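You operate a simulated robot arm through the tools that you are given. There is no shell and no other tool.

You run a simulated robot arm. Do the job below in one go: nothing can be reset, and whatever is moved stays where it is left.

TASK
Put things in order on the top of the cove bench. At the end: the yellow salt meter stands where the black pack stood; the black pack stands on top of the grey brick (carton); the yellow tube end from the top of the cove bench is in the clear probe dish; the green pin is on the blue lens pot; the white stirring rod stands where the yellow salt meter stood; whatever was shut is shut again. Leave all else as you found it, and nothing knocked over.

Only the result counts: the job must be done as asked and must still hold three seconds after the hand-in. Knocking over, shifting, dropping, spilling or breaking anything else fails it.

THE ROBOT
A 7-joint arm with a two-finger parallel gripper, fixed in place. Base frame: the origin is at the foot of the arm, x ahead of it, y to its left, z up; the work surface is at about z = 0. Readings come in mm, rad, newtons and seconds.
With the tool pointing down near the work surface it reaches from about 240 to 620 mm from the base axis. Its first joint turns from -1.152 to 1.152 rad. Payload 2.6 kg.
Tool frame: the origin (TCP) lies between the finger pads and is the grasp point; the fingertips stand 30 mm ahead of it; z points along the fingers, y is the line along which they close. Largest opening 94 mm; finger width 28, thickness 10; the body of the gripper, 50 by 96 mm, starts 55 mm behind the TCP.
Orientation is told as [roll, pitch, yaw] about the base's x, y, z axes, in that order, counted from this pose: with the fingers straight down and closing along the base's y, the tool's x points along the base's -x, its y along +y and its z along -z.

THE INTERFACE
- The arm moves only by the tool jog_arm. Its argument "targets" is a list of rows, each an object (a shift or turn left out is 0, a gripper value left out holds the last) with "slide": the shift along the base's x, y, z in units of 20 mm (1.0 is 20 mm), a list of three; "delta_rot": the turn, a rotation vector about the base's x, y, z in units of 6 degrees (1.0 is 6 degrees), a list of three; "fingers": the opening, from 0 (shut) to 1 (fully open). In form: [{"slide": [x, y, z], "delta_rot": [ax, ay, az], "fingers": fingers}, ...]. A call has 1 to 20 rows; each row shifts and turns the commanded pose from where the row before left it. A call with a number of a shift or a turn outside -1 to 1 is refused whole. Rows are played at 5 a second. More than 50 mm and 0.15 rad between two rows, or a gripper value outside its range, and nothing of the call is played. Where a pose cannot be reached the arm comes as near as it can. A force on the tool above 40 N (or 10 N above the force at the start of the call, whichever is more), or a blocked arm, ends the call early, and 0.2 s more pass. Each finger travels about 72 mm/s and halts on what it meets, pressing with about 37 N; the grip force reading is that of the motor and also rises with nothing between the fingers. The clock runs only during rows and for 0.2 s after the last one: add rows that do not move to give the fingers time. The reply holds the time, the measured pose of the TCP, the force on the tool along the base axes, the opening and the grip force, in the units named above and with some noise, with the torque about the TCP (base axes, N m) and any sound that the robot's microphone picked up, and new pictures: "views" is both (left out), scene, wrist or none.
- Cameras (640 x 400 px; columns grow to the right, rows downward): "scene" is fixed at [51.1, 458.2, 551.3]; the picture's right is [-0.51, -0.86, 0.00], its down [-0.59, 0.35, -0.72] and it looks along [0.62, -0.37, -0.69] (base axes); focal length 240 px, centre (320, 200). "wrist" rides on the gripper at [76, 14, -102] in the tool frame; the picture's right is [-0.18, 0.98, 0.00], its down [-0.75, -0.14, -0.64] and it looks along [-0.63, -0.12, 0.77] (tool axes); focal length 243 px, centre (320, 200). There is no depth. A picture from a camera that has moved, and an enlarged one, comes with that camera's place and axes in the base frame and with its lens.
- inspect(camera, box): a new picture of the part [left, top, right, bottom] of that camera's present view, enlarged. It takes no simulated time.
- sign_off(): hands the job in; it is judged then, once.

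Places have to be worked out from the pictures, the camera data and where the tool is seen. Open the gripper and draw the arm clear of the work before you hand the job in, unless the task says otherwise.

The tools are called after ">>>" as a command line: name --argument value ..., lists and objects as JSON in quotes. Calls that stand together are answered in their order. jog_arm: Moves the arm, as the interface text tells. Its arguments: {"type":"object","properties":{"targets":{"type":"array"},"views":{"type":"string","enum":["both","scene","wrist","none"]}},"required":["targets"]} The other tools are called the same way: inspect (camera, box) takes an enlarged picture of a part of a camera's view; sign_off () hands the job in.

At the start:

```text
time: 0.0
eef_pos: [358.0, 46.0, 360.9]
orientation: [0.001, -0.002, -0.001]
wrist_force: [0.2, 0.0, -1.6]
wrist_torque: [-0.03, 0.01, -0.01]
width: 93.9
grasp_force: 0.1
```

scene: 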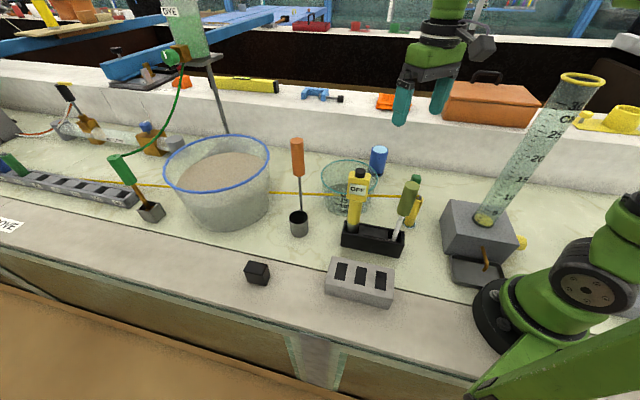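
wrist: 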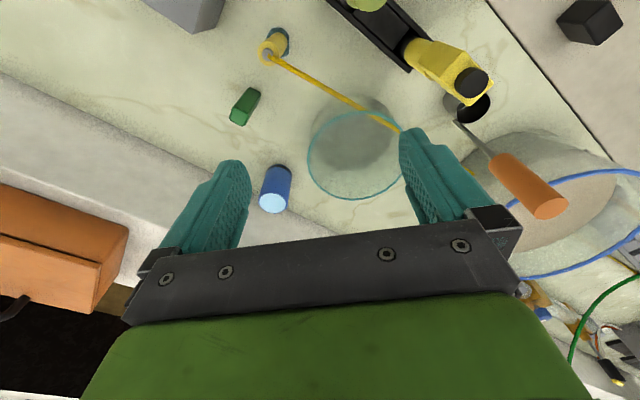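

I start by taking enlarged views of the bench to identify each item before moving.

>>> inspect --camera "scene" --box '[220, 120, 460, 310]'

>>> inspect --camera "wrist" --box '[200, 0, 640, 240]'

>>> inspect --camera "scene" --box '[0, 80, 240, 240]'

>>> inspect --camera "scene" --box '[400, 60, 640, 300]'

```text
2.11 times, centred on (340, 215) of scene
camera zoom: at [51.1, 458.2, 551.3], right [-0.51, -0.86, 0.0], down [-0.59, 0.35, -0.72], along [0.62, -0.37, -0.69], focal length 504 px, centre (278, 168)
```

zoom: 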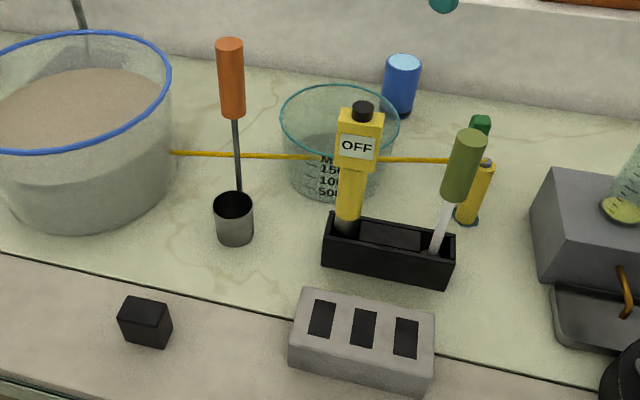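

```text
1.45 times, centred on (420, 120) of wrist
camera zoom: at [282.3, 61.3, 463.6], right [0.18, 0.98, 0.0], down [0.75, -0.14, 0.64], along [0.63, -0.12, -0.77], focal length 353 px, centre (174, 316)
```

zoom: 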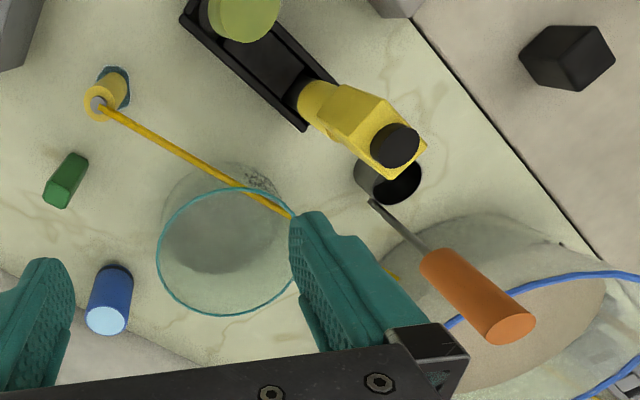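

```text
2.50 times, centred on (120, 160) of scene
camera zoom: at [51.1, 458.2, 551.3], right [-0.51, -0.86, 0.0], down [-0.59, 0.35, -0.72], along [0.62, -0.37, -0.69], focal length 599 px, centre (820, 300)
```

zoom: 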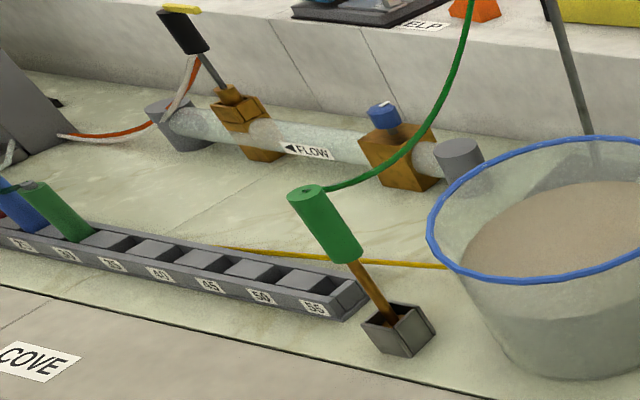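

```text
1.67 times, centred on (520, 180) of scene
camera zoom: at [51.1, 458.2, 551.3], right [-0.51, -0.86, 0.0], down [-0.59, 0.35, -0.72], along [0.62, -0.37, -0.69], focal length 399 px, centre (-13, 233)
```

zoom: 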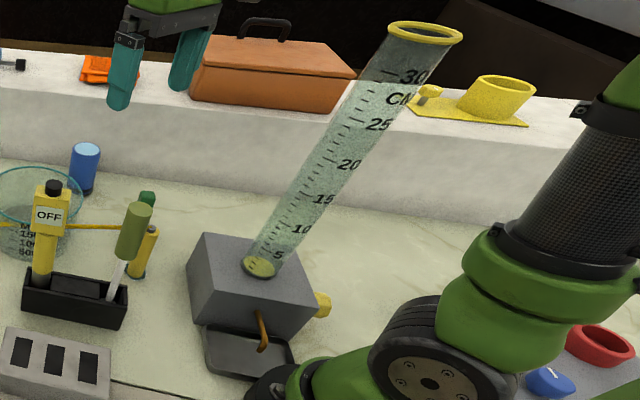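

The holder, cube, brick, beaker and blue pot are visible. I zoom further to understand the dish (does it have a lid?), the tube end and the pin.

>>> inspect --camera "scene" --box '[310, 135, 440, 225]'

>>> inspect --camera "wrist" --box '[220, 20, 420, 220]'

>>> inspect --camera "scene" --box '[230, 200, 430, 320]'

>>> inspect --camera "wrist" --box '[320, 0, 640, 130]'

```text
4.44 times, centred on (375, 180) of scene
camera zoom: at [51.1, 458.2, 551.3], right [-0.51, -0.86, 0.0], down [-0.59, 0.35, -0.72], along [0.62, -0.37, -0.69], focal length 1064 px, centre (76, 289)
```

zoom: 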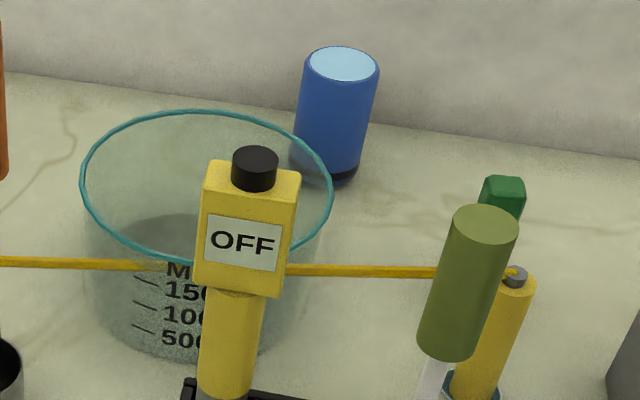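

```text
2.00 times, centred on (320, 120) of wrist
camera zoom: at [282.3, 61.3, 463.6], right [0.18, 0.98, 0.0], down [0.75, -0.14, 0.64], along [0.63, -0.12, -0.77], focal length 485 px, centre (320, 360)
```

zoom: 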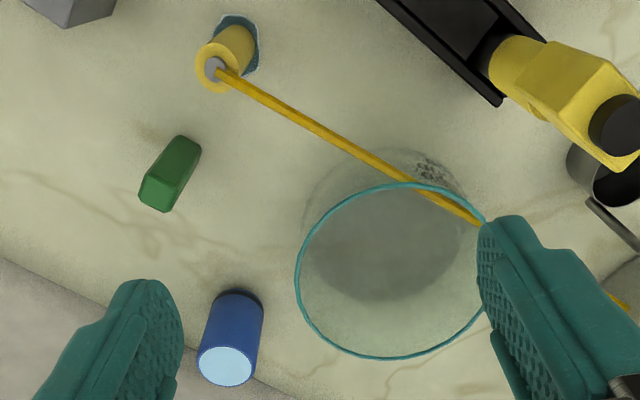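

```text
3.20 times, centred on (330, 260) of scene
camera zoom: at [51.1, 458.2, 551.3], right [-0.51, -0.86, 0.0], down [-0.59, 0.35, -0.72], along [0.62, -0.37, -0.69], focal length 766 px, centre (288, 8)
```

zoom: 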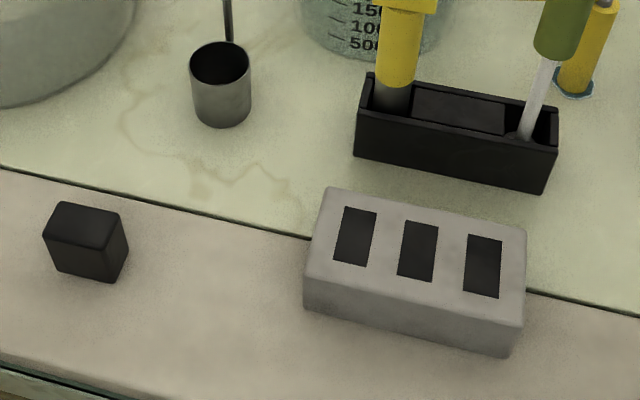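

```text
2.00 times, centred on (480, 65) of wrist
camera zoom: at [282.3, 61.3, 463.6], right [0.18, 0.98, 0.0], down [0.75, -0.14, 0.64], along [0.63, -0.12, -0.77], focal length 485 px, centre (0, 470)
```

zoom: 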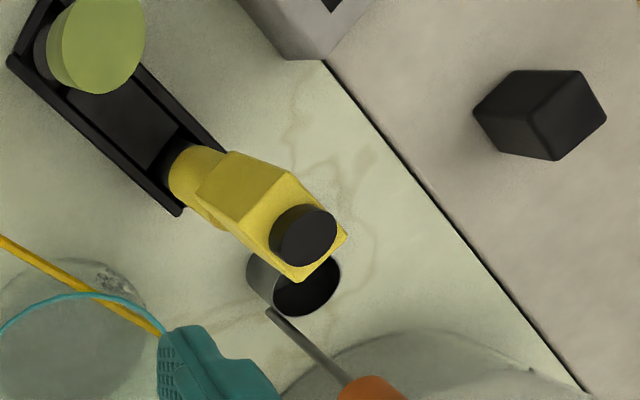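

From triangulating the two pictures I judge: black cube ≈ (383,433), brick ≈ (238,242) turned ~45°, holder with meter ≈ (366,168) and rod ≈ (281,96), dish ≈ (505,83), blue pot ≈ (559,-81), tube end ≈ (324,-14), pin ≈ (398,-86). I move high over to the left to look at the cube from closer.

>>> jog_arm --targets '[{"slide": [-0.1, 1, 0]}, {"slide": [-0.1, 1, 0]}, {"slide": [-0.1, 1, 0]}, {"slide": [-0.1, 1, 0]}, {"slide": [-0.1, 1, 0]}, {"slide": [-0.1, 1, 0]}, {"slide": [-0.1, 1, 0]}, {"slide": [-0.1, 1, 0]}, {"slide": [-0.1, 1, 0]}, {"slide": [-0.1, 1, 0]}, {"slide": [-0.1, 1, 0]}, {"slide": [-0.1, 1, 0]}, {"slide": [-0.1, 1, 0]}, {"slide": [-0.1, 1, 0]}, {"slide": [-0.1, 1, 0]}, {"slide": [-0.1, 1, 0]}, {"slide": [0, 0, 0]}]'

```text
time: 3.6
eef_pos: [325.4, 367.0, 360.2]
orientation: [0.001, -0.001, -0.002]
wrist_force: [-0.6, -0.4, -0.2]
wrist_torque: [0.05, 0.0, 0.02]
width: 93.9
grasp_force: 0.0
camera wrist: at [249.9, 381.7, 463.5], right [0.18, 0.98, 0.0], down [0.75, -0.14, 0.64], along [0.63, -0.12, -0.77], focal length 243 px, centre (320, 200)
```

scene: 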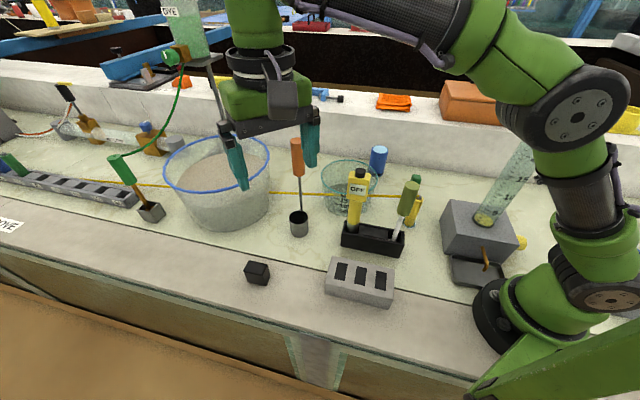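
wrist: 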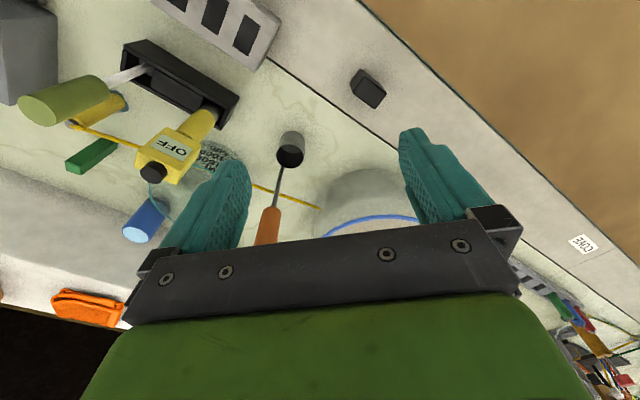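

The cube is in view just left of the tool; I enlarge it and the holder to get their outlines.

>>> inspect --camera "wrist" --box '[320, 50, 420, 130]'

>>> inspect --camera "wrist" --box '[0, 30, 260, 260]'

>>> inspect --camera "wrist" --box '[140, 0, 300, 90]'

```text
5.00 times, centred on (370, 90) of wrist
camera zoom: at [249.9, 381.7, 463.5], right [0.18, 0.98, 0.0], down [0.75, -0.14, 0.64], along [0.63, -0.12, -0.77], focal length 1213 px, centre (70, 750)
```

zoom: 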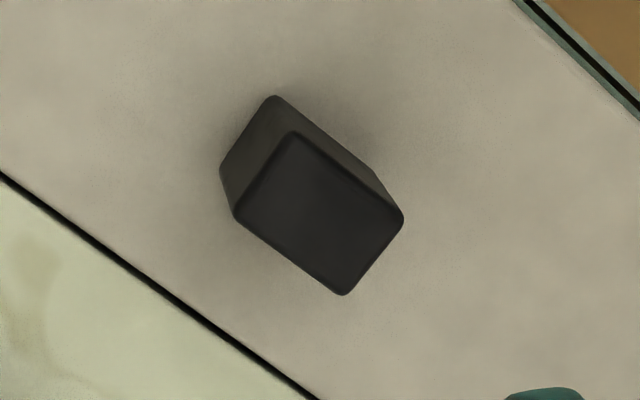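

```text
1.74 times, centred on (130, 145) of wrist
camera zoom: at [249.9, 381.7, 463.5], right [0.18, 0.98, 0.0], down [0.75, -0.14, 0.64], along [0.63, -0.12, -0.77], focal length 422 px, centre (650, 296)
```

zoom: 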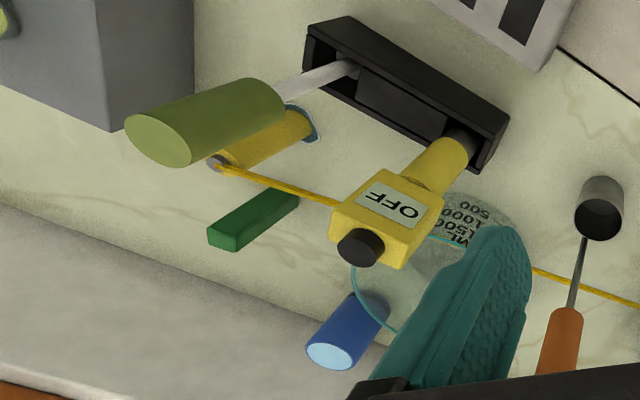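

```text
4.00 times, centred on (220, 45) of wrist
camera zoom: at [249.9, 381.7, 463.5], right [0.18, 0.98, 0.0], down [0.75, -0.14, 0.64], along [0.63, -0.12, -0.77], focal length 970 px, centre (720, 820)
```

zoom: 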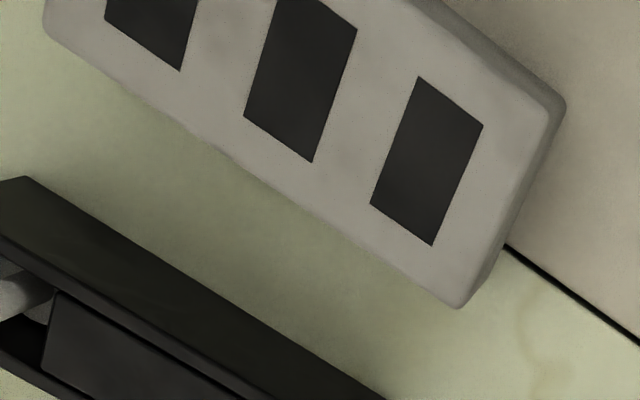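

The pack is about 47×29 mm on top and ~48 mm tall, centred at about (382,440), with its long side at ~45°. I turn the tool 45° so it closes across the short side, centre over it and lower part way.

>>> jog_arm --targets '[{"slide": [0.3525, 0.4625, 0], "delta_rot": [0, 0, 0.9375]}, {"slide": [0.3525, 0.4625, 0], "delta_rot": [0, 0, 0.9375]}, {"slide": [0.3525, 0.4625, 0], "delta_rot": [0, 0, 0.9375]}, {"slide": [0.3525, 0.4625, 0], "delta_rot": [0, 0, 0.9375]}, {"slide": [0.3525, 0.4625, 0], "delta_rot": [0, 0, 0.9375]}, {"slide": [0.3525, 0.4625, 0], "delta_rot": [0, 0, 0.9375]}, {"slide": [0.3525, 0.4625, 0], "delta_rot": [0, 0, 0.9375]}, {"slide": [0.3525, 0.4625, 0], "delta_rot": [0, 0, 0.9375]}, {"slide": [0, 0, -1]}, {"slide": [0, 0, -1]}, {"slide": [0, 0, -1]}, {"slide": [0, 0, -1]}, {"slide": [0, 0, -1]}, {"slide": [0, 0, -1]}, {"slide": [0, 0, -1]}, {"slide": [0, 0, -1]}, {"slide": [0, 0, -1]}, {"slide": [0, 0, 0]}]'

```text
time: 7.4
eef_pos: [317.9, 435.2, 153.9]
orientation: [0.011, -0.016, 0.592]
wrist_force: [0.3, 0.4, -0.6]
wrist_torque: [0.02, 0.02, 0.0]
width: 94.0
grasp_force: 0.0
out of reach, approached as far as the arm can: row 3, 4, 5, 6, 7, 8
camera wrist: at [246.7, 402.9, 256.5], right [-0.4, 0.92, 0.01], down [0.7, 0.29, 0.65], along [0.59, 0.27, -0.76], focal length 243 px, centre (320, 200)
```

scene: 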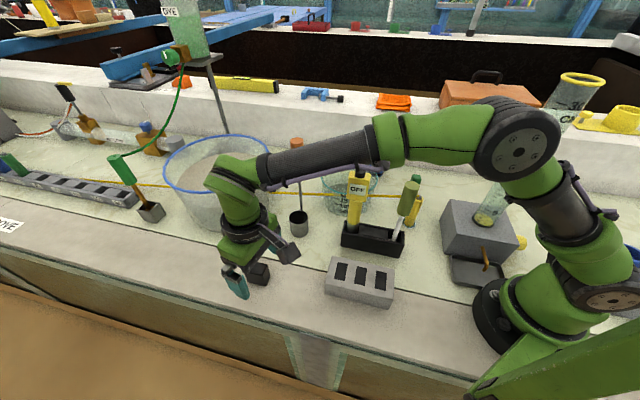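
wrist: 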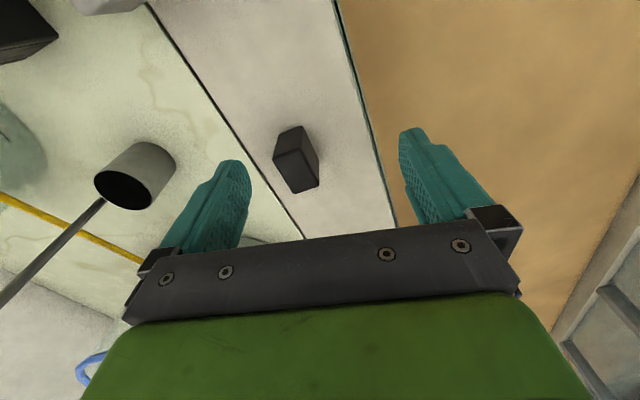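

The high pose was out of reach, so the arm stopped short at (318,435,154) with yaw 34°; the new wrist view puts the pack top at about (383,441). I shift over at this lower height, finish the turn and check.

>>> jog_arm --targets '[{"slide": [0.8, 0.06, 0], "delta_rot": [-0.045, 0.02, 0.4625]}, {"slide": [0.8, 0.06, 0], "delta_rot": [-0.045, 0.02, 0.4625]}, {"slide": [0.8, 0.06, 0], "delta_rot": [-0.045, 0.02, 0.4625]}, {"slide": [0.83, 0.06, 0], "delta_rot": [-0.045, 0.02, 0.4625]}, {"slide": [0, 0, 0]}, {"slide": [0, 0, 0]}]'

```text
time: 8.8
eef_pos: [382.5, 440.4, 154.9]
orientation: [0.003, 0.004, 0.785]
wrist_force: [0.6, -1.0, -0.8]
wrist_torque: [0.02, 0.03, -0.01]
width: 94.0
grasp_force: 0.1
camera wrist: at [319.8, 396.4, 257.9], right [-0.57, 0.82, 0.0], down [0.63, 0.43, 0.64], along [0.53, 0.36, -0.77], focal length 243 px, centre (320, 200)
```

scene: 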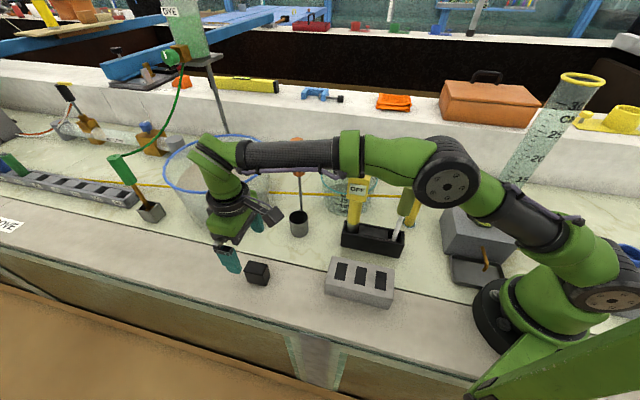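
wrist: 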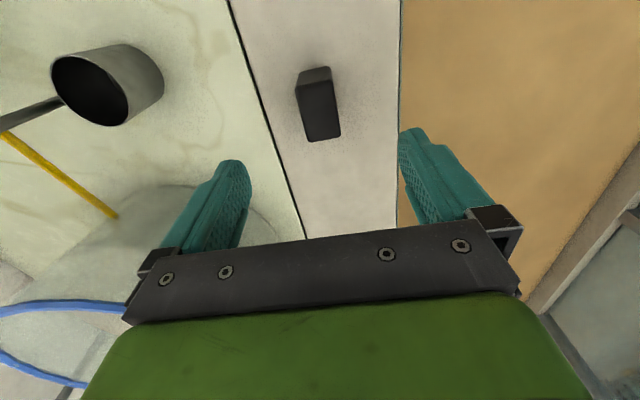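

The tool is centred over the pack within a millimetre with matching yaw. I descend to z≈40 and close the fingers on it.

>>> jog_arm --targets '[{"slide": [0, -0.03, -0.95]}, {"slide": [0, 0, -0.95]}, {"slide": [0, 0, -0.95]}, {"slide": [0, 0, -0.95]}, {"slide": [0, 0, -0.95]}, {"slide": [0, 0, -0.95]}, {"slide": [0, 0, 0]}, {"fingers": 0.2}, {"fingers": 0.2}, {"fingers": 0.2}, {"fingers": 0.2}, {"fingers": 0.2}]'

```text
time: 11.4
eef_pos: [383.9, 440.5, 41.5]
orientation: [0.0, 0.003, 0.784]
wrist_force: [0.0, 0.1, 0.0]
wrist_torque: [0.0, 0.0, 0.02]
width: 35.9
grasp_force: 37.3
camera wrist: at [320.1, 396.3, 143.7], right [-0.57, 0.82, 0.0], down [0.64, 0.43, 0.64], along [0.53, 0.36, -0.77], focal length 243 px, centre (320, 200)
```

scene: 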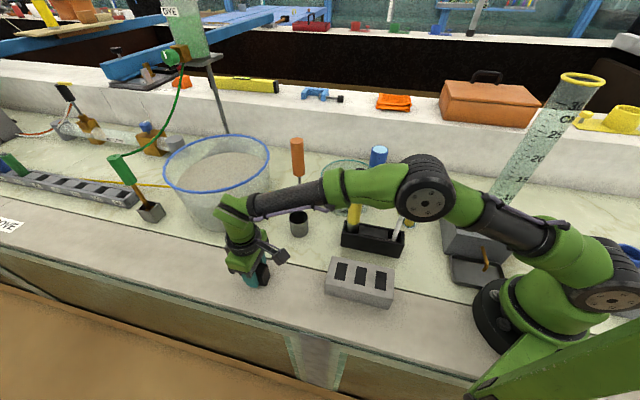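
wrist: 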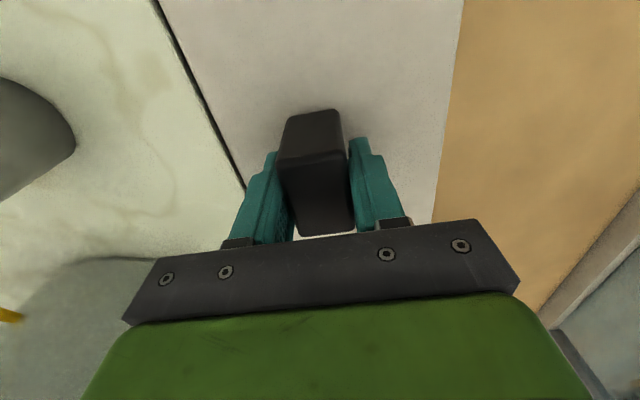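

The grip holds at 36 mm with 37 N. I lift straight up to z≈155 and travel to above the brick.

>>> jog_arm --targets '[{"slide": [0, 0, 0.95], "fingers": 0.1}, {"slide": [0, 0, 0.95]}, {"slide": [0, 0, 0.95]}, {"slide": [0, 0, 0.95]}, {"slide": [0, 0, 0.95]}, {"slide": [0, 0, 0.95]}, {"slide": [-0.72, -0.98, 0]}, {"slide": [-0.72, -0.98, 0]}, {"slide": [-0.72, -0.98, 0]}, {"slide": [-0.72, -0.98, 0]}, {"slide": [-0.72, -0.98, 0]}, {"slide": [-0.72, -0.98, 0]}, {"slide": [-0.72, -0.98, 0]}, {"slide": [0, 0, 0]}]'

```text
time: 14.4
eef_pos: [282.0, 301.7, 154.9]
orientation: [0.001, 0.003, 0.785]
wrist_force: [0.0, 0.6, -0.5]
wrist_torque: [-0.01, 0.05, 0.0]
width: 35.7
grasp_force: 37.0
camera wrist: at [219.1, 258.7, 257.7], right [-0.56, 0.83, 0.0], down [0.64, 0.43, 0.64], along [0.53, 0.36, -0.77], focal length 243 px, centre (320, 200)
```

scene: 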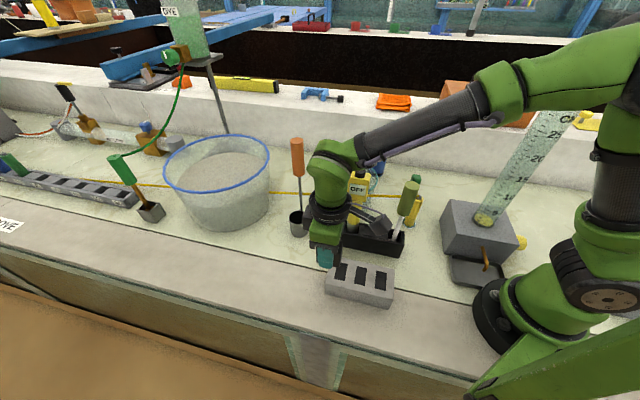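
wrist: 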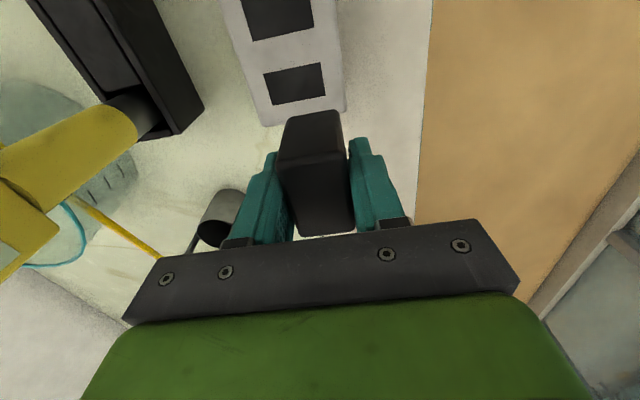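

The brick's end corners measure about (320,267) and (266,317) at top height ~50 mm, so its centre is about (243,240). I move over it and lower until the pack bottom is just above the top.

>>> jog_arm --targets '[{"slide": [-0.65, -1, 0]}, {"slide": [-0.65, -1, 0]}, {"slide": [-0.65, -1, 0]}, {"slide": [0, 0, -0.75]}, {"slide": [0, 0, -0.75]}, {"slide": [0, 0, -0.75]}, {"slide": [0, 0, -0.65]}, {"slide": [0, 0, 0]}, {"slide": [0, 0, 0]}]'

```text
time: 16.4
eef_pos: [244.0, 241.9, 95.6]
orientation: [0.001, 0.003, 0.785]
wrist_force: [-0.7, -0.8, -1.9]
wrist_torque: [0.0, 0.03, -0.01]
width: 35.9
grasp_force: 36.6
camera wrist: at [180.1, 198.4, 199.2], right [-0.57, 0.82, 0.0], down [0.64, 0.43, 0.64], along [0.53, 0.36, -0.77], focal length 243 px, centre (320, 200)
```

scene: 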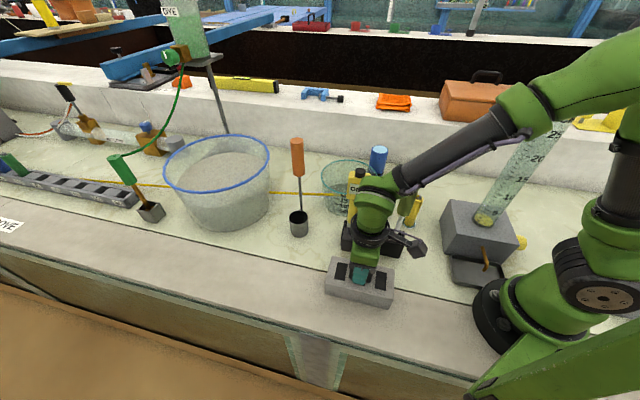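
wrist: 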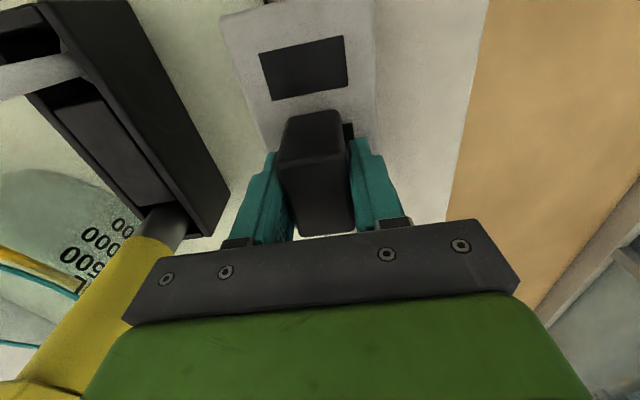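

The pack is over the brick centre with no contact yet. I lower in small steps watching the vertical force.

>>> jog_arm --targets '[{"slide": [0, 0, -0.08]}, {"slide": [0, 0, -0.08]}, {"slide": [0, 0, 0]}]' --views "none"

>>> inspect --camera "scene" --box '[310, 220, 440, 320]'

```text
time: 17.2
eef_pos: [243.6, 243.4, 94.5]
orientation: [0.001, 0.001, 0.787]
wrist_force: [-7.2, -7.9, 35.0]
wrist_torque: [-0.04, -0.05, -0.05]
width: 35.9
grasp_force: 36.7
```

```text
4.00 times, centred on (375, 270) of scene
camera zoom: at [51.0, 458.1, 551.4], right [-0.51, -0.86, 0.0], down [-0.59, 0.35, -0.72], along [0.62, -0.37, -0.69], focal length 958 px, centre (100, -80)
```

zoom: 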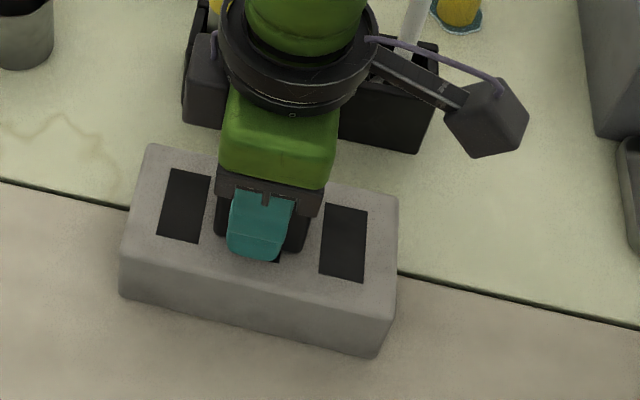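

The pack rests on the brick (35 N at z≈94.5). I relax the push a little, open the fingers and rise clear.

>>> jog_arm --targets '[{"slide": [0, 0, 0.05]}, {"slide": [0, 0, 0.04]}, {"slide": [0, 0, 0]}, {"fingers": 0.5}, {"fingers": 0.7}, {"fingers": 0.7}, {"fingers": 0.7}, {"slide": [0, 0, 0.2]}, {"slide": [0, 0, 0.8]}, {"slide": [0, 0, 1]}, {"slide": [0, 0, 1]}, {"slide": [0, 0, 1]}, {"slide": [0, 0, 1]}, {"slide": [0, 0, 0]}]'

```text
time: 20.2
eef_pos: [243.2, 242.9, 196.9]
orientation: [0.001, 0.004, 0.786]
wrist_force: [-0.3, 0.5, 0.2]
wrist_torque: [0.02, -0.02, 0.0]
width: 65.8
grasp_force: 0.0
camera wrist: at [179.9, 199.1, 299.5], right [-0.57, 0.82, 0.0], down [0.63, 0.43, 0.64], along [0.53, 0.36, -0.77], focal length 243 px, centre (320, 200)
```

scene: 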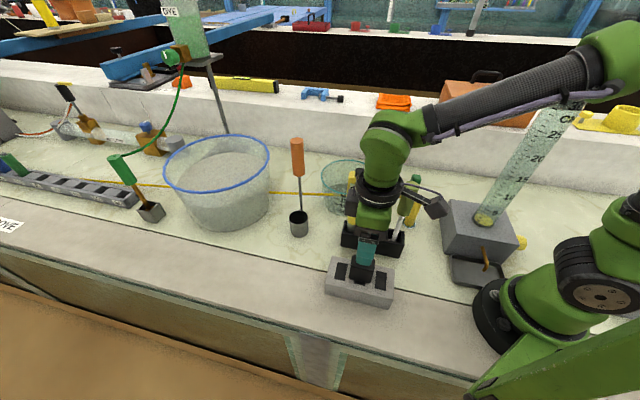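
wrist: 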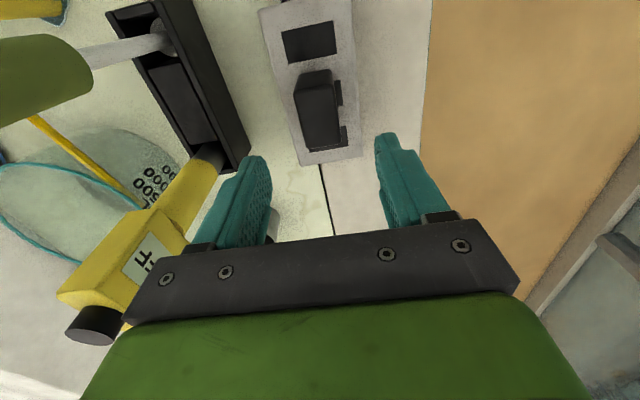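

The pack stands on the brick. Next I rise to z≈340 and move over the holder to look at the meter and rod from above.

>>> jog_arm --targets '[{"slide": [0, 0, 1]}, {"slide": [0, 0, 1]}, {"slide": [0, 0, 1]}, {"slide": [0, 0, 1]}, {"slide": [0, 0, 1]}, {"slide": [0, 0, 1]}, {"slide": [0, 0, 1]}, {"slide": [0.8, -0.6, 0], "fingers": 1}, {"slide": [0.8, -0.6, 0]}, {"slide": [0.8, -0.6, 0]}, {"slide": [0.8, -0.6, 0]}, {"slide": [0.8, -0.6, 0]}, {"slide": [0.8, -0.6, 0]}, {"slide": [0, 0, 0]}]'

>>> inspect --camera "wrist" --box '[100, 0, 420, 200]'

>>> inspect --camera "scene" --box '[310, 150, 440, 310]'

```text
time: 23.2
eef_pos: [339.0, 169.9, 335.9]
orientation: [0.001, 0.005, 0.786]
wrist_force: [-0.6, -0.2, -0.1]
wrist_torque: [0.06, 0.02, 0.03]
width: 94.0
grasp_force: 0.1
camera wrist: at [275.9, 125.9, 438.8], right [-0.57, 0.82, 0.0], down [0.64, 0.43, 0.64], along [0.53, 0.36, -0.77], focal length 243 px, centre (320, 200)
```

scene: 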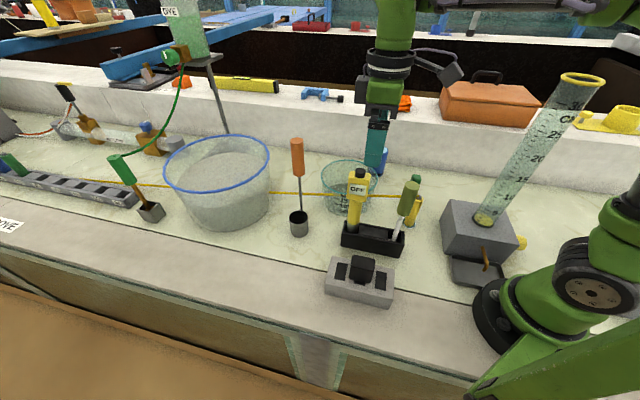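
wrist: 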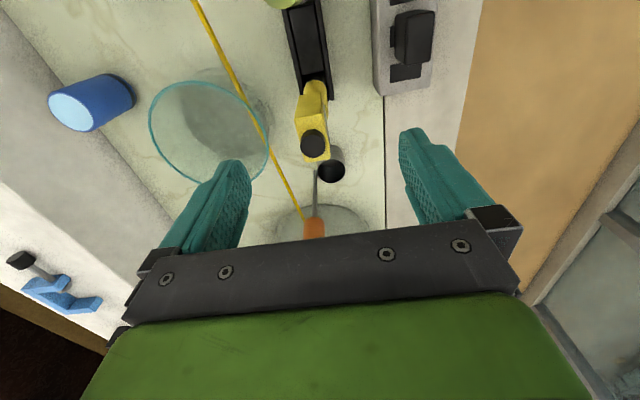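

```text
2.00 times, centred on (260, 100) of wrist
camera zoom: at [275.9, 125.9, 438.8], right [-0.57, 0.82, 0.0], down [0.64, 0.43, 0.64], along [0.53, 0.36, -0.77], focal length 485 px, centre (440, 400)
```

zoom: 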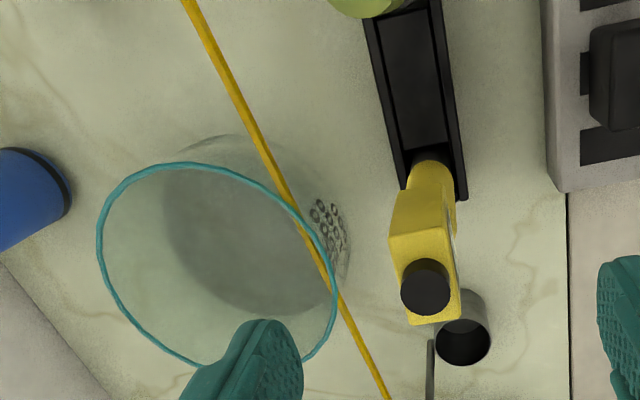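

```text
2.50 times, centred on (375, 230) of scene
camera zoom: at [51.1, 458.2, 551.3], right [-0.51, -0.86, 0.0], down [-0.59, 0.35, -0.72], along [0.62, -0.37, -0.69], focal length 599 px, centre (182, 125)
```

zoom: 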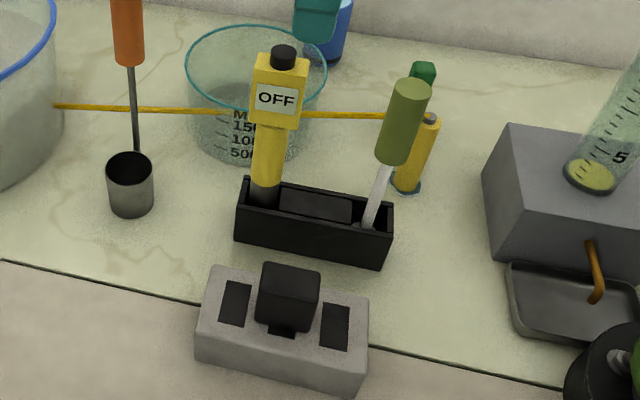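

The pack is standing well on the brick. I zoom on the meter head to get its outline and orientation.

>>> inspect --camera "wrist" --box '[270, 60, 370, 190]'

>>> inspect --camera "scene" --box '[330, 155, 430, 265]'

```text
3.08 times, centred on (320, 125) of wrist
camera zoom: at [275.9, 125.9, 438.8], right [-0.57, 0.82, 0.0], down [0.64, 0.43, 0.64], along [0.53, 0.36, -0.77], focal length 746 px, centre (320, 431)
```

zoom: 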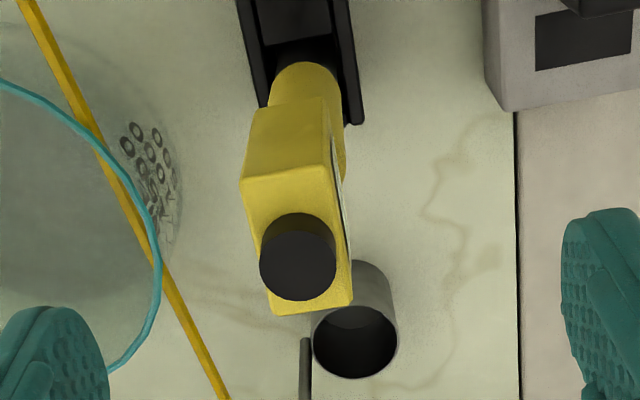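

```text
3.64 times, centred on (380, 210) of scene
camera zoom: at [51.1, 458.2, 551.3], right [-0.51, -0.86, 0.0], down [-0.59, 0.35, -0.72], along [0.62, -0.37, -0.69], focal length 871 px, centre (102, 164)
```

zoom: 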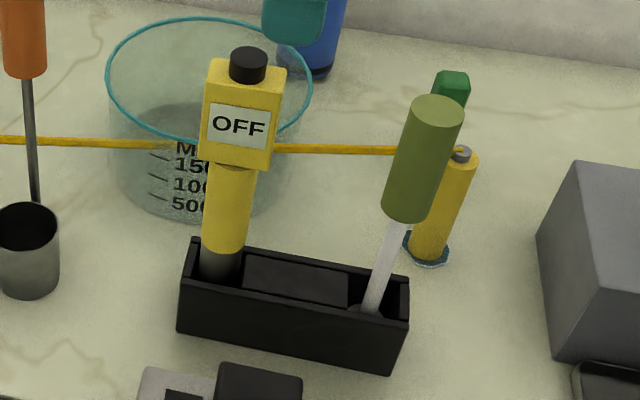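

The meter head is about 45×24 mm, turned 45°, centred at (361,178), head from z≈170 to 232 and button top at ≈244. I centre above it and lower to just above the button level to check alignment.

>>> jog_arm --targets '[{"slide": [0.56, 0.2, 0]}, {"slide": [0.56, 0.2, 0]}, {"slide": [0, 0, -0.9]}, {"slide": [0, 0, -0.9]}, {"slide": [0, 0, -0.9]}, {"slide": [0, 0, 0]}, {"slide": [0, 0, 0]}]'

>>> inspect --camera "wrist" --box '[200, 40, 440, 240]'

>>> inspect --camera "scene" --box '[290, 90, 450, 270]'

```text
time: 24.8
eef_pos: [360.7, 176.5, 281.1]
orientation: [0.003, 0.003, 0.787]
wrist_force: [0.4, 0.0, -0.6]
wrist_torque: [-0.01, -0.01, 0.03]
width: 93.9
grasp_force: 0.1
camera wrist: at [298.3, 133.9, 384.9], right [-0.57, 0.82, 0.0], down [0.64, 0.43, 0.64], along [0.53, 0.36, -0.77], focal length 243 px, centre (320, 200)
```

scene: 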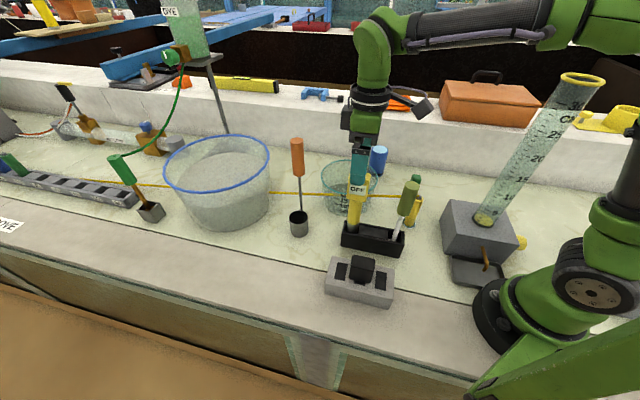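
wrist: 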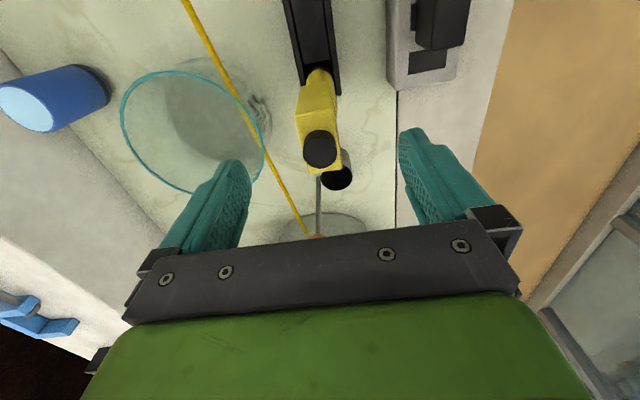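

```text
2.00 times, centred on (320, 140) of wrist
camera zoom: at [298.3, 133.9, 384.9], right [-0.57, 0.82, 0.0], down [0.64, 0.43, 0.64], along [0.53, 0.36, -0.77], focal length 485 px, centre (320, 320)
```

zoom: 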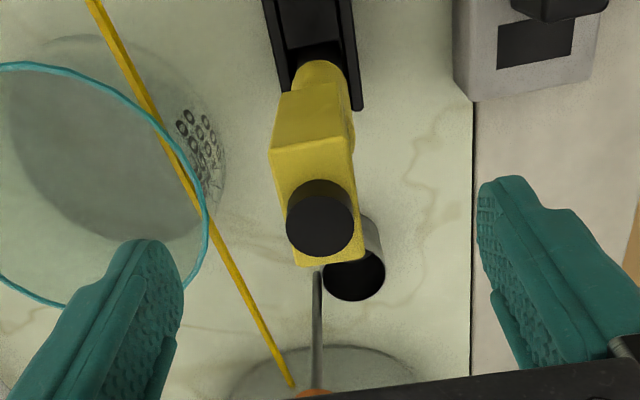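

```text
2.22 times, centred on (370, 180) of scene
camera zoom: at [51.1, 458.2, 551.3], right [-0.51, -0.86, 0.0], down [-0.59, 0.35, -0.72], along [0.62, -0.37, -0.69], focal length 532 px, centre (209, 244)
```

zoom: 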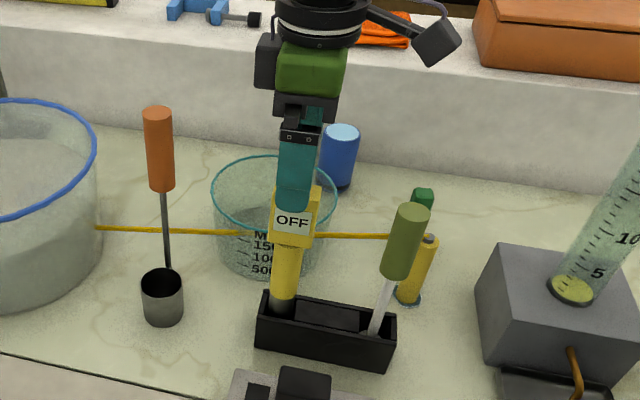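

The head is centred between the fingers within a millimetre. I lower to z≈205 (hand body stays ~15 mm above the button) and close gently in stages.

>>> jog_arm --targets '[{"slide": [0.03, 0.04, -0.95]}, {"slide": [0.03, 0.04, -0.95]}, {"slide": [0, 0, -0.95]}, {"slide": [0, 0, -0.95]}, {"slide": [0, 0, 0]}, {"fingers": 0.4}, {"fingers": 0.4}, {"fingers": 0.4}]'

>>> inspect --camera "wrist" --box '[200, 40, 440, 240]'

>>> inspect --camera "scene" --box '[310, 130, 430, 270]'

```text
time: 26.6
eef_pos: [362.8, 179.6, 205.3]
orientation: [0.002, 0.004, 0.786]
wrist_force: [-0.3, 0.3, 0.1]
wrist_torque: [-0.02, 0.01, -0.02]
width: 37.4
grasp_force: 0.0
camera wrist: at [299.4, 136.3, 308.9], right [-0.57, 0.82, 0.0], down [0.64, 0.43, 0.64], along [0.53, 0.36, -0.77], focal length 243 px, centre (320, 200)
```

scene: 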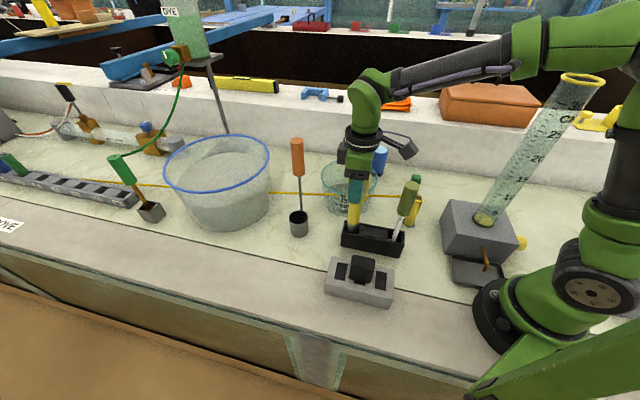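
wrist: 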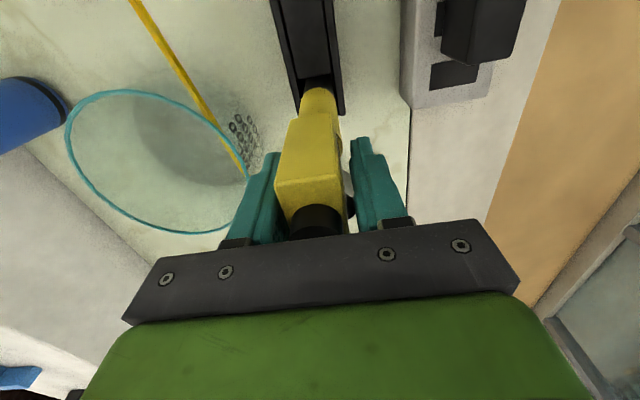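

```text
2.00 times, centred on (320, 140) of wrist
camera zoom: at [299.4, 136.3, 308.9], right [-0.57, 0.82, 0.0], down [0.64, 0.43, 0.64], along [0.53, 0.36, -0.77], focal length 485 px, centre (320, 320)
```

zoom: 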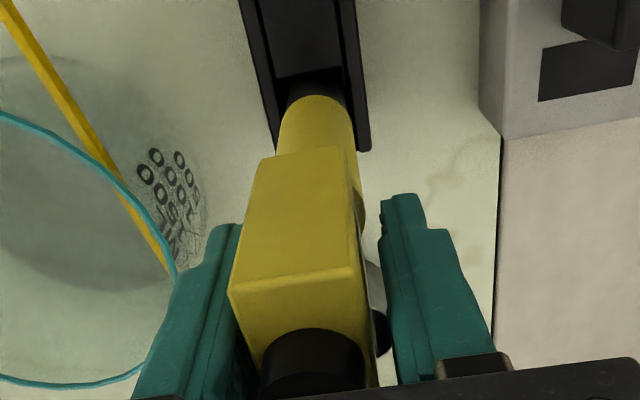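

```text
2.86 times, centred on (370, 200) of scene
camera zoom: at [51.1, 458.2, 551.3], right [-0.51, -0.86, 0.0], down [-0.59, 0.35, -0.72], along [0.62, -0.37, -0.69], focal length 684 px, centre (177, 200)
```

zoom: 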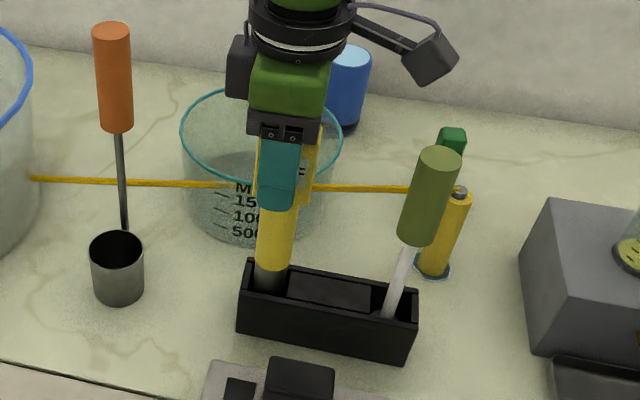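

The fingers straddle the head at 37 mm opening without contact. I close fully onto it.

>>> jog_arm --targets '[{"fingers": 0.33}, {"fingers": 0.28}, {"fingers": 0.24}, {"fingers": 0.2}, {"fingers": 0.15}, {"fingers": 0.1}, {"fingers": 0.1}]' --views "wrist"

>>> inspect --camera "scene" --box '[310, 130, 430, 270]'

```text
time: 28.2
eef_pos: [362.1, 179.9, 205.5]
orientation: [0.002, 0.003, 0.785]
wrist_force: [0.5, -1.0, 0.7]
wrist_torque: [-0.12, -0.1, 0.03]
width: 29.9
grasp_force: 36.7
camera wrist: at [299.4, 136.3, 308.9], right [-0.57, 0.82, 0.0], down [0.64, 0.43, 0.64], along [0.53, 0.36, -0.77], focal length 243 px, centre (320, 200)
```

wrist: 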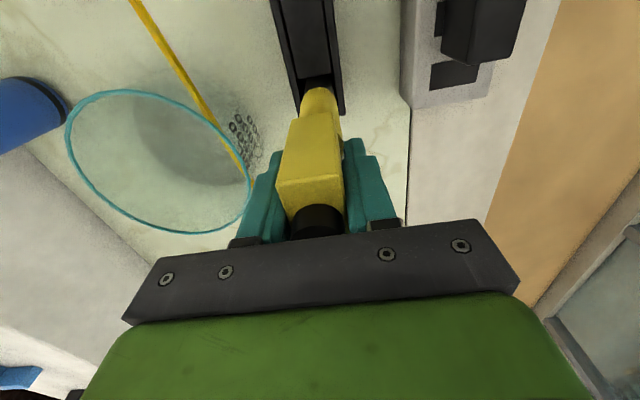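

```text
2.86 times, centred on (370, 200) of scene
camera zoom: at [51.1, 458.2, 551.3], right [-0.51, -0.86, 0.0], down [-0.59, 0.35, -0.72], along [0.62, -0.37, -0.69], focal length 684 px, centre (177, 200)
```

zoom: 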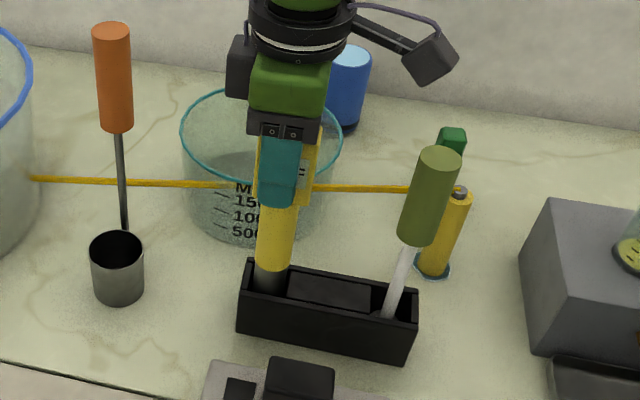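

Gripped at 30 mm with 37 N. I lift straight up, slowly at first, then to z≈315 so the base clears holder and pack.

>>> jog_arm --targets '[{"slide": [0, 0, 0.3]}, {"slide": [0, 0, 0.5]}, {"slide": [0, 0, 0.7]}, {"slide": [0, 0, 0.9]}, {"slide": [0, 0, 1]}, {"slide": [0, 0, 1]}, {"slide": [0, 0, 1]}, {"slide": [0, 0, 0]}, {"slide": [0, 0, 0]}]'

>>> inspect --camera "scene" --box '[290, 90, 450, 270]'

```text
time: 30.2
eef_pos: [362.9, 180.5, 314.0]
orientation: [0.001, 0.003, 0.784]
wrist_force: [0.8, -0.1, -1.1]
wrist_torque: [0.01, 0.03, -0.01]
width: 30.2
grasp_force: 36.8
camera wrist: at [299.6, 137.0, 417.1], right [-0.57, 0.82, 0.0], down [0.64, 0.43, 0.64], along [0.53, 0.36, -0.77], focal length 243 px, centre (320, 200)
```

scene: 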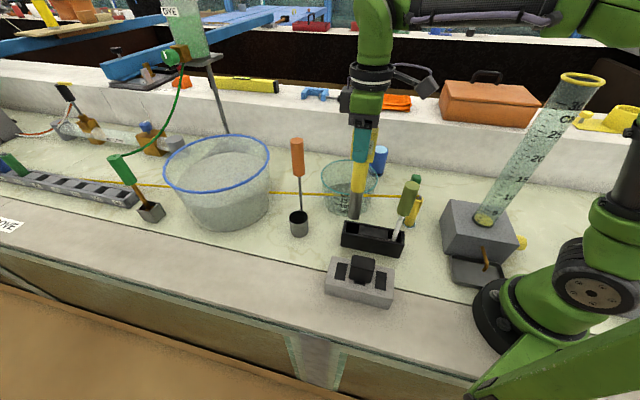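
wrist: 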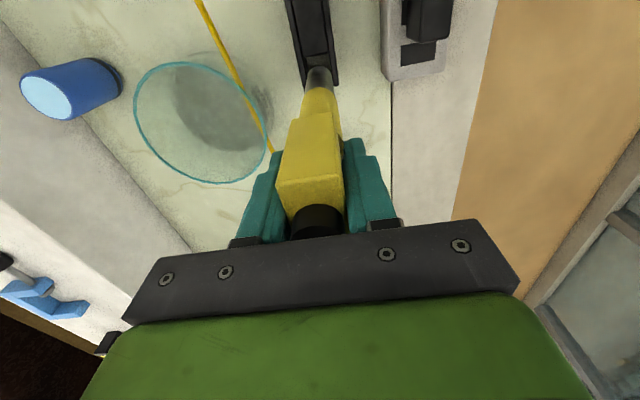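

```text
2.22 times, centred on (370, 180) of scene
camera zoom: at [51.1, 458.2, 551.3], right [-0.51, -0.86, 0.0], down [-0.59, 0.35, -0.72], along [0.62, -0.37, -0.69], focal length 532 px, centre (209, 244)
```

zoom: 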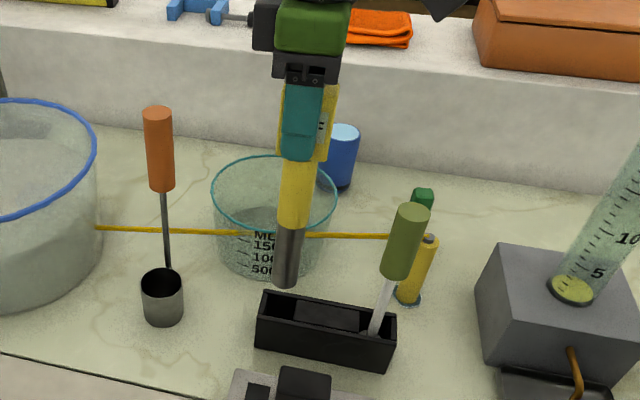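

The meter is lifted clean of the holder. I carry it high past the brick, then begin lowering toward the pack's old spot.

>>> jog_arm --targets '[{"slide": [-0.25, 0.94, 0]}, {"slide": [-0.25, 0.94, 0]}, {"slide": [-0.25, 0.94, 0]}, {"slide": [-0.1, 0.94, 0]}, {"slide": [0, 0.94, 0]}, {"slide": [0, 0.94, 0]}, {"slide": [0, 0.94, 0]}, {"slide": [0, 0.94, 0]}, {"slide": [0.2, 0.6, -0.9]}, {"slide": [0.2, 0.6, -0.9]}, {"slide": [0.2, 0.6, -0.9]}, {"slide": [0.2, 0.6, -0.9]}, {"slide": [0, 0, 0]}, {"slide": [0, 0, 0]}]'

```text
time: 33.2
eef_pos: [362.4, 378.2, 240.6]
orientation: [0.003, 0.004, 0.787]
wrist_force: [-0.5, -0.8, -1.1]
wrist_torque: [0.0, -0.02, 0.01]
width: 30.1
grasp_force: 37.2
camera wrist: at [298.7, 334.8, 344.5], right [-0.57, 0.82, 0.0], down [0.64, 0.43, 0.64], along [0.53, 0.36, -0.77], focal length 243 px, centre (320, 200)
```

scene: 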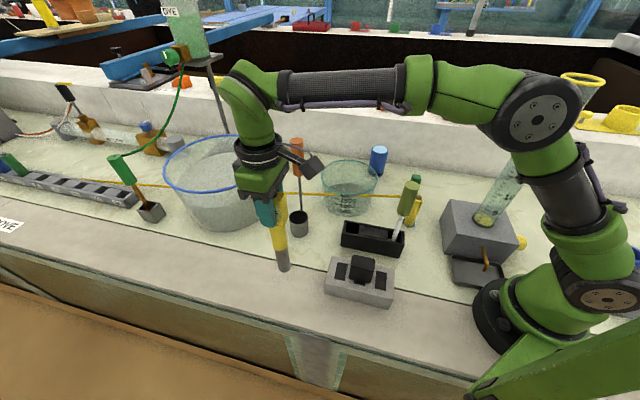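
wrist: 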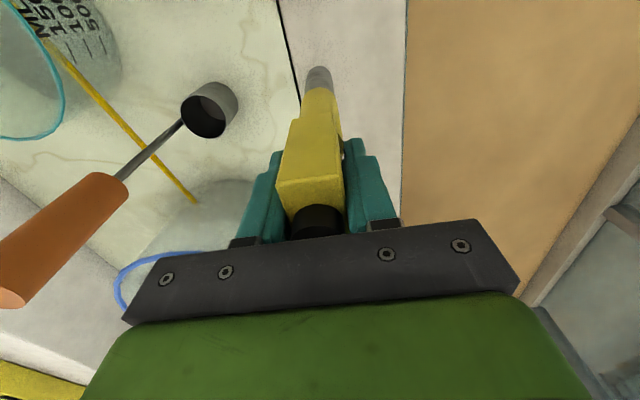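

Carried safely to (362,378,241) with the meter upright. I continue to (383,440) while lowering to z≈220.

>>> jog_arm --targets '[{"slide": [0.26, 0.78, -0.26]}, {"slide": [0.26, 0.78, -0.26]}, {"slide": [0.26, 0.78, -0.26]}, {"slide": [0.25, 0.77, -0.26]}, {"slide": [0, 0, 0]}, {"slide": [0, 0, 0]}]'

>>> inspect --camera "scene" --box '[210, 180, 320, 290]'

```text
time: 34.6
eef_pos: [382.3, 442.2, 219.6]
orientation: [0.002, 0.004, 0.786]
wrist_force: [-0.2, 0.7, -2.6]
wrist_torque: [0.01, -0.03, 0.0]
width: 30.0
grasp_force: 36.9
camera wrist: at [318.5, 397.1, 323.7], right [-0.57, 0.82, 0.0], down [0.64, 0.43, 0.64], along [0.53, 0.36, -0.77], focal length 243 px, centre (320, 200)
```

scene: 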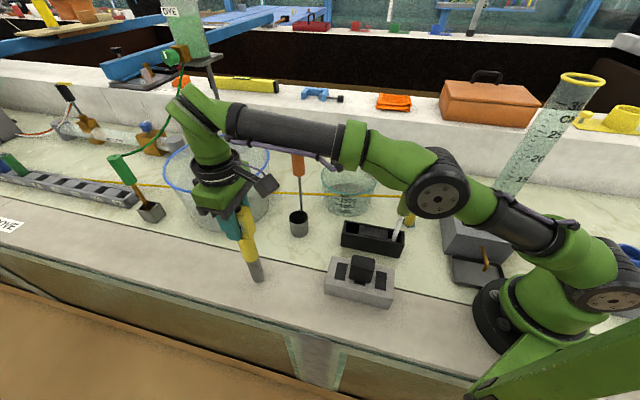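
wrist: 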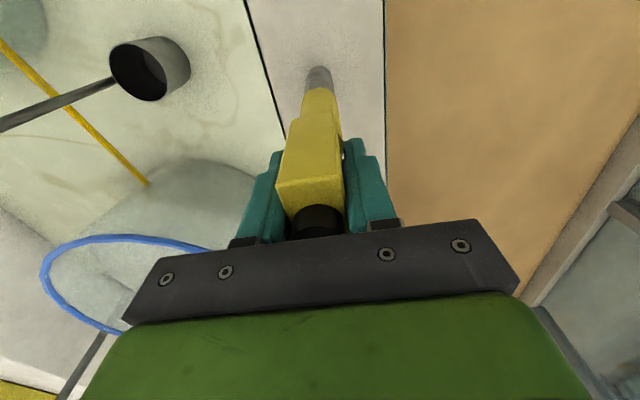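

```text
3.64 times, centred on (265, 235) of scene
camera zoom: at [51.1, 458.2, 551.3], right [-0.51, -0.86, 0.0], down [-0.59, 0.35, -0.72], along [0.62, -0.37, -0.69], focal length 871 px, centre (520, 73)
```

zoom: 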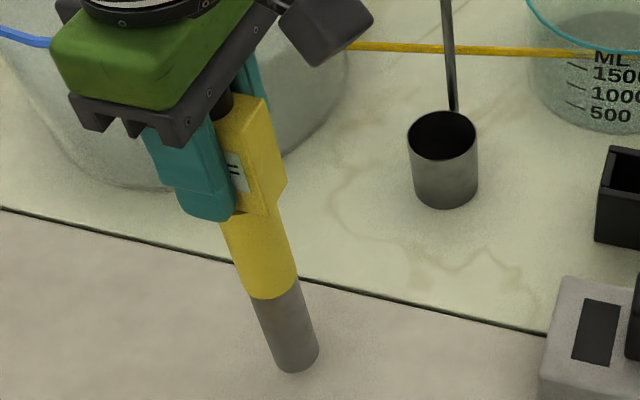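

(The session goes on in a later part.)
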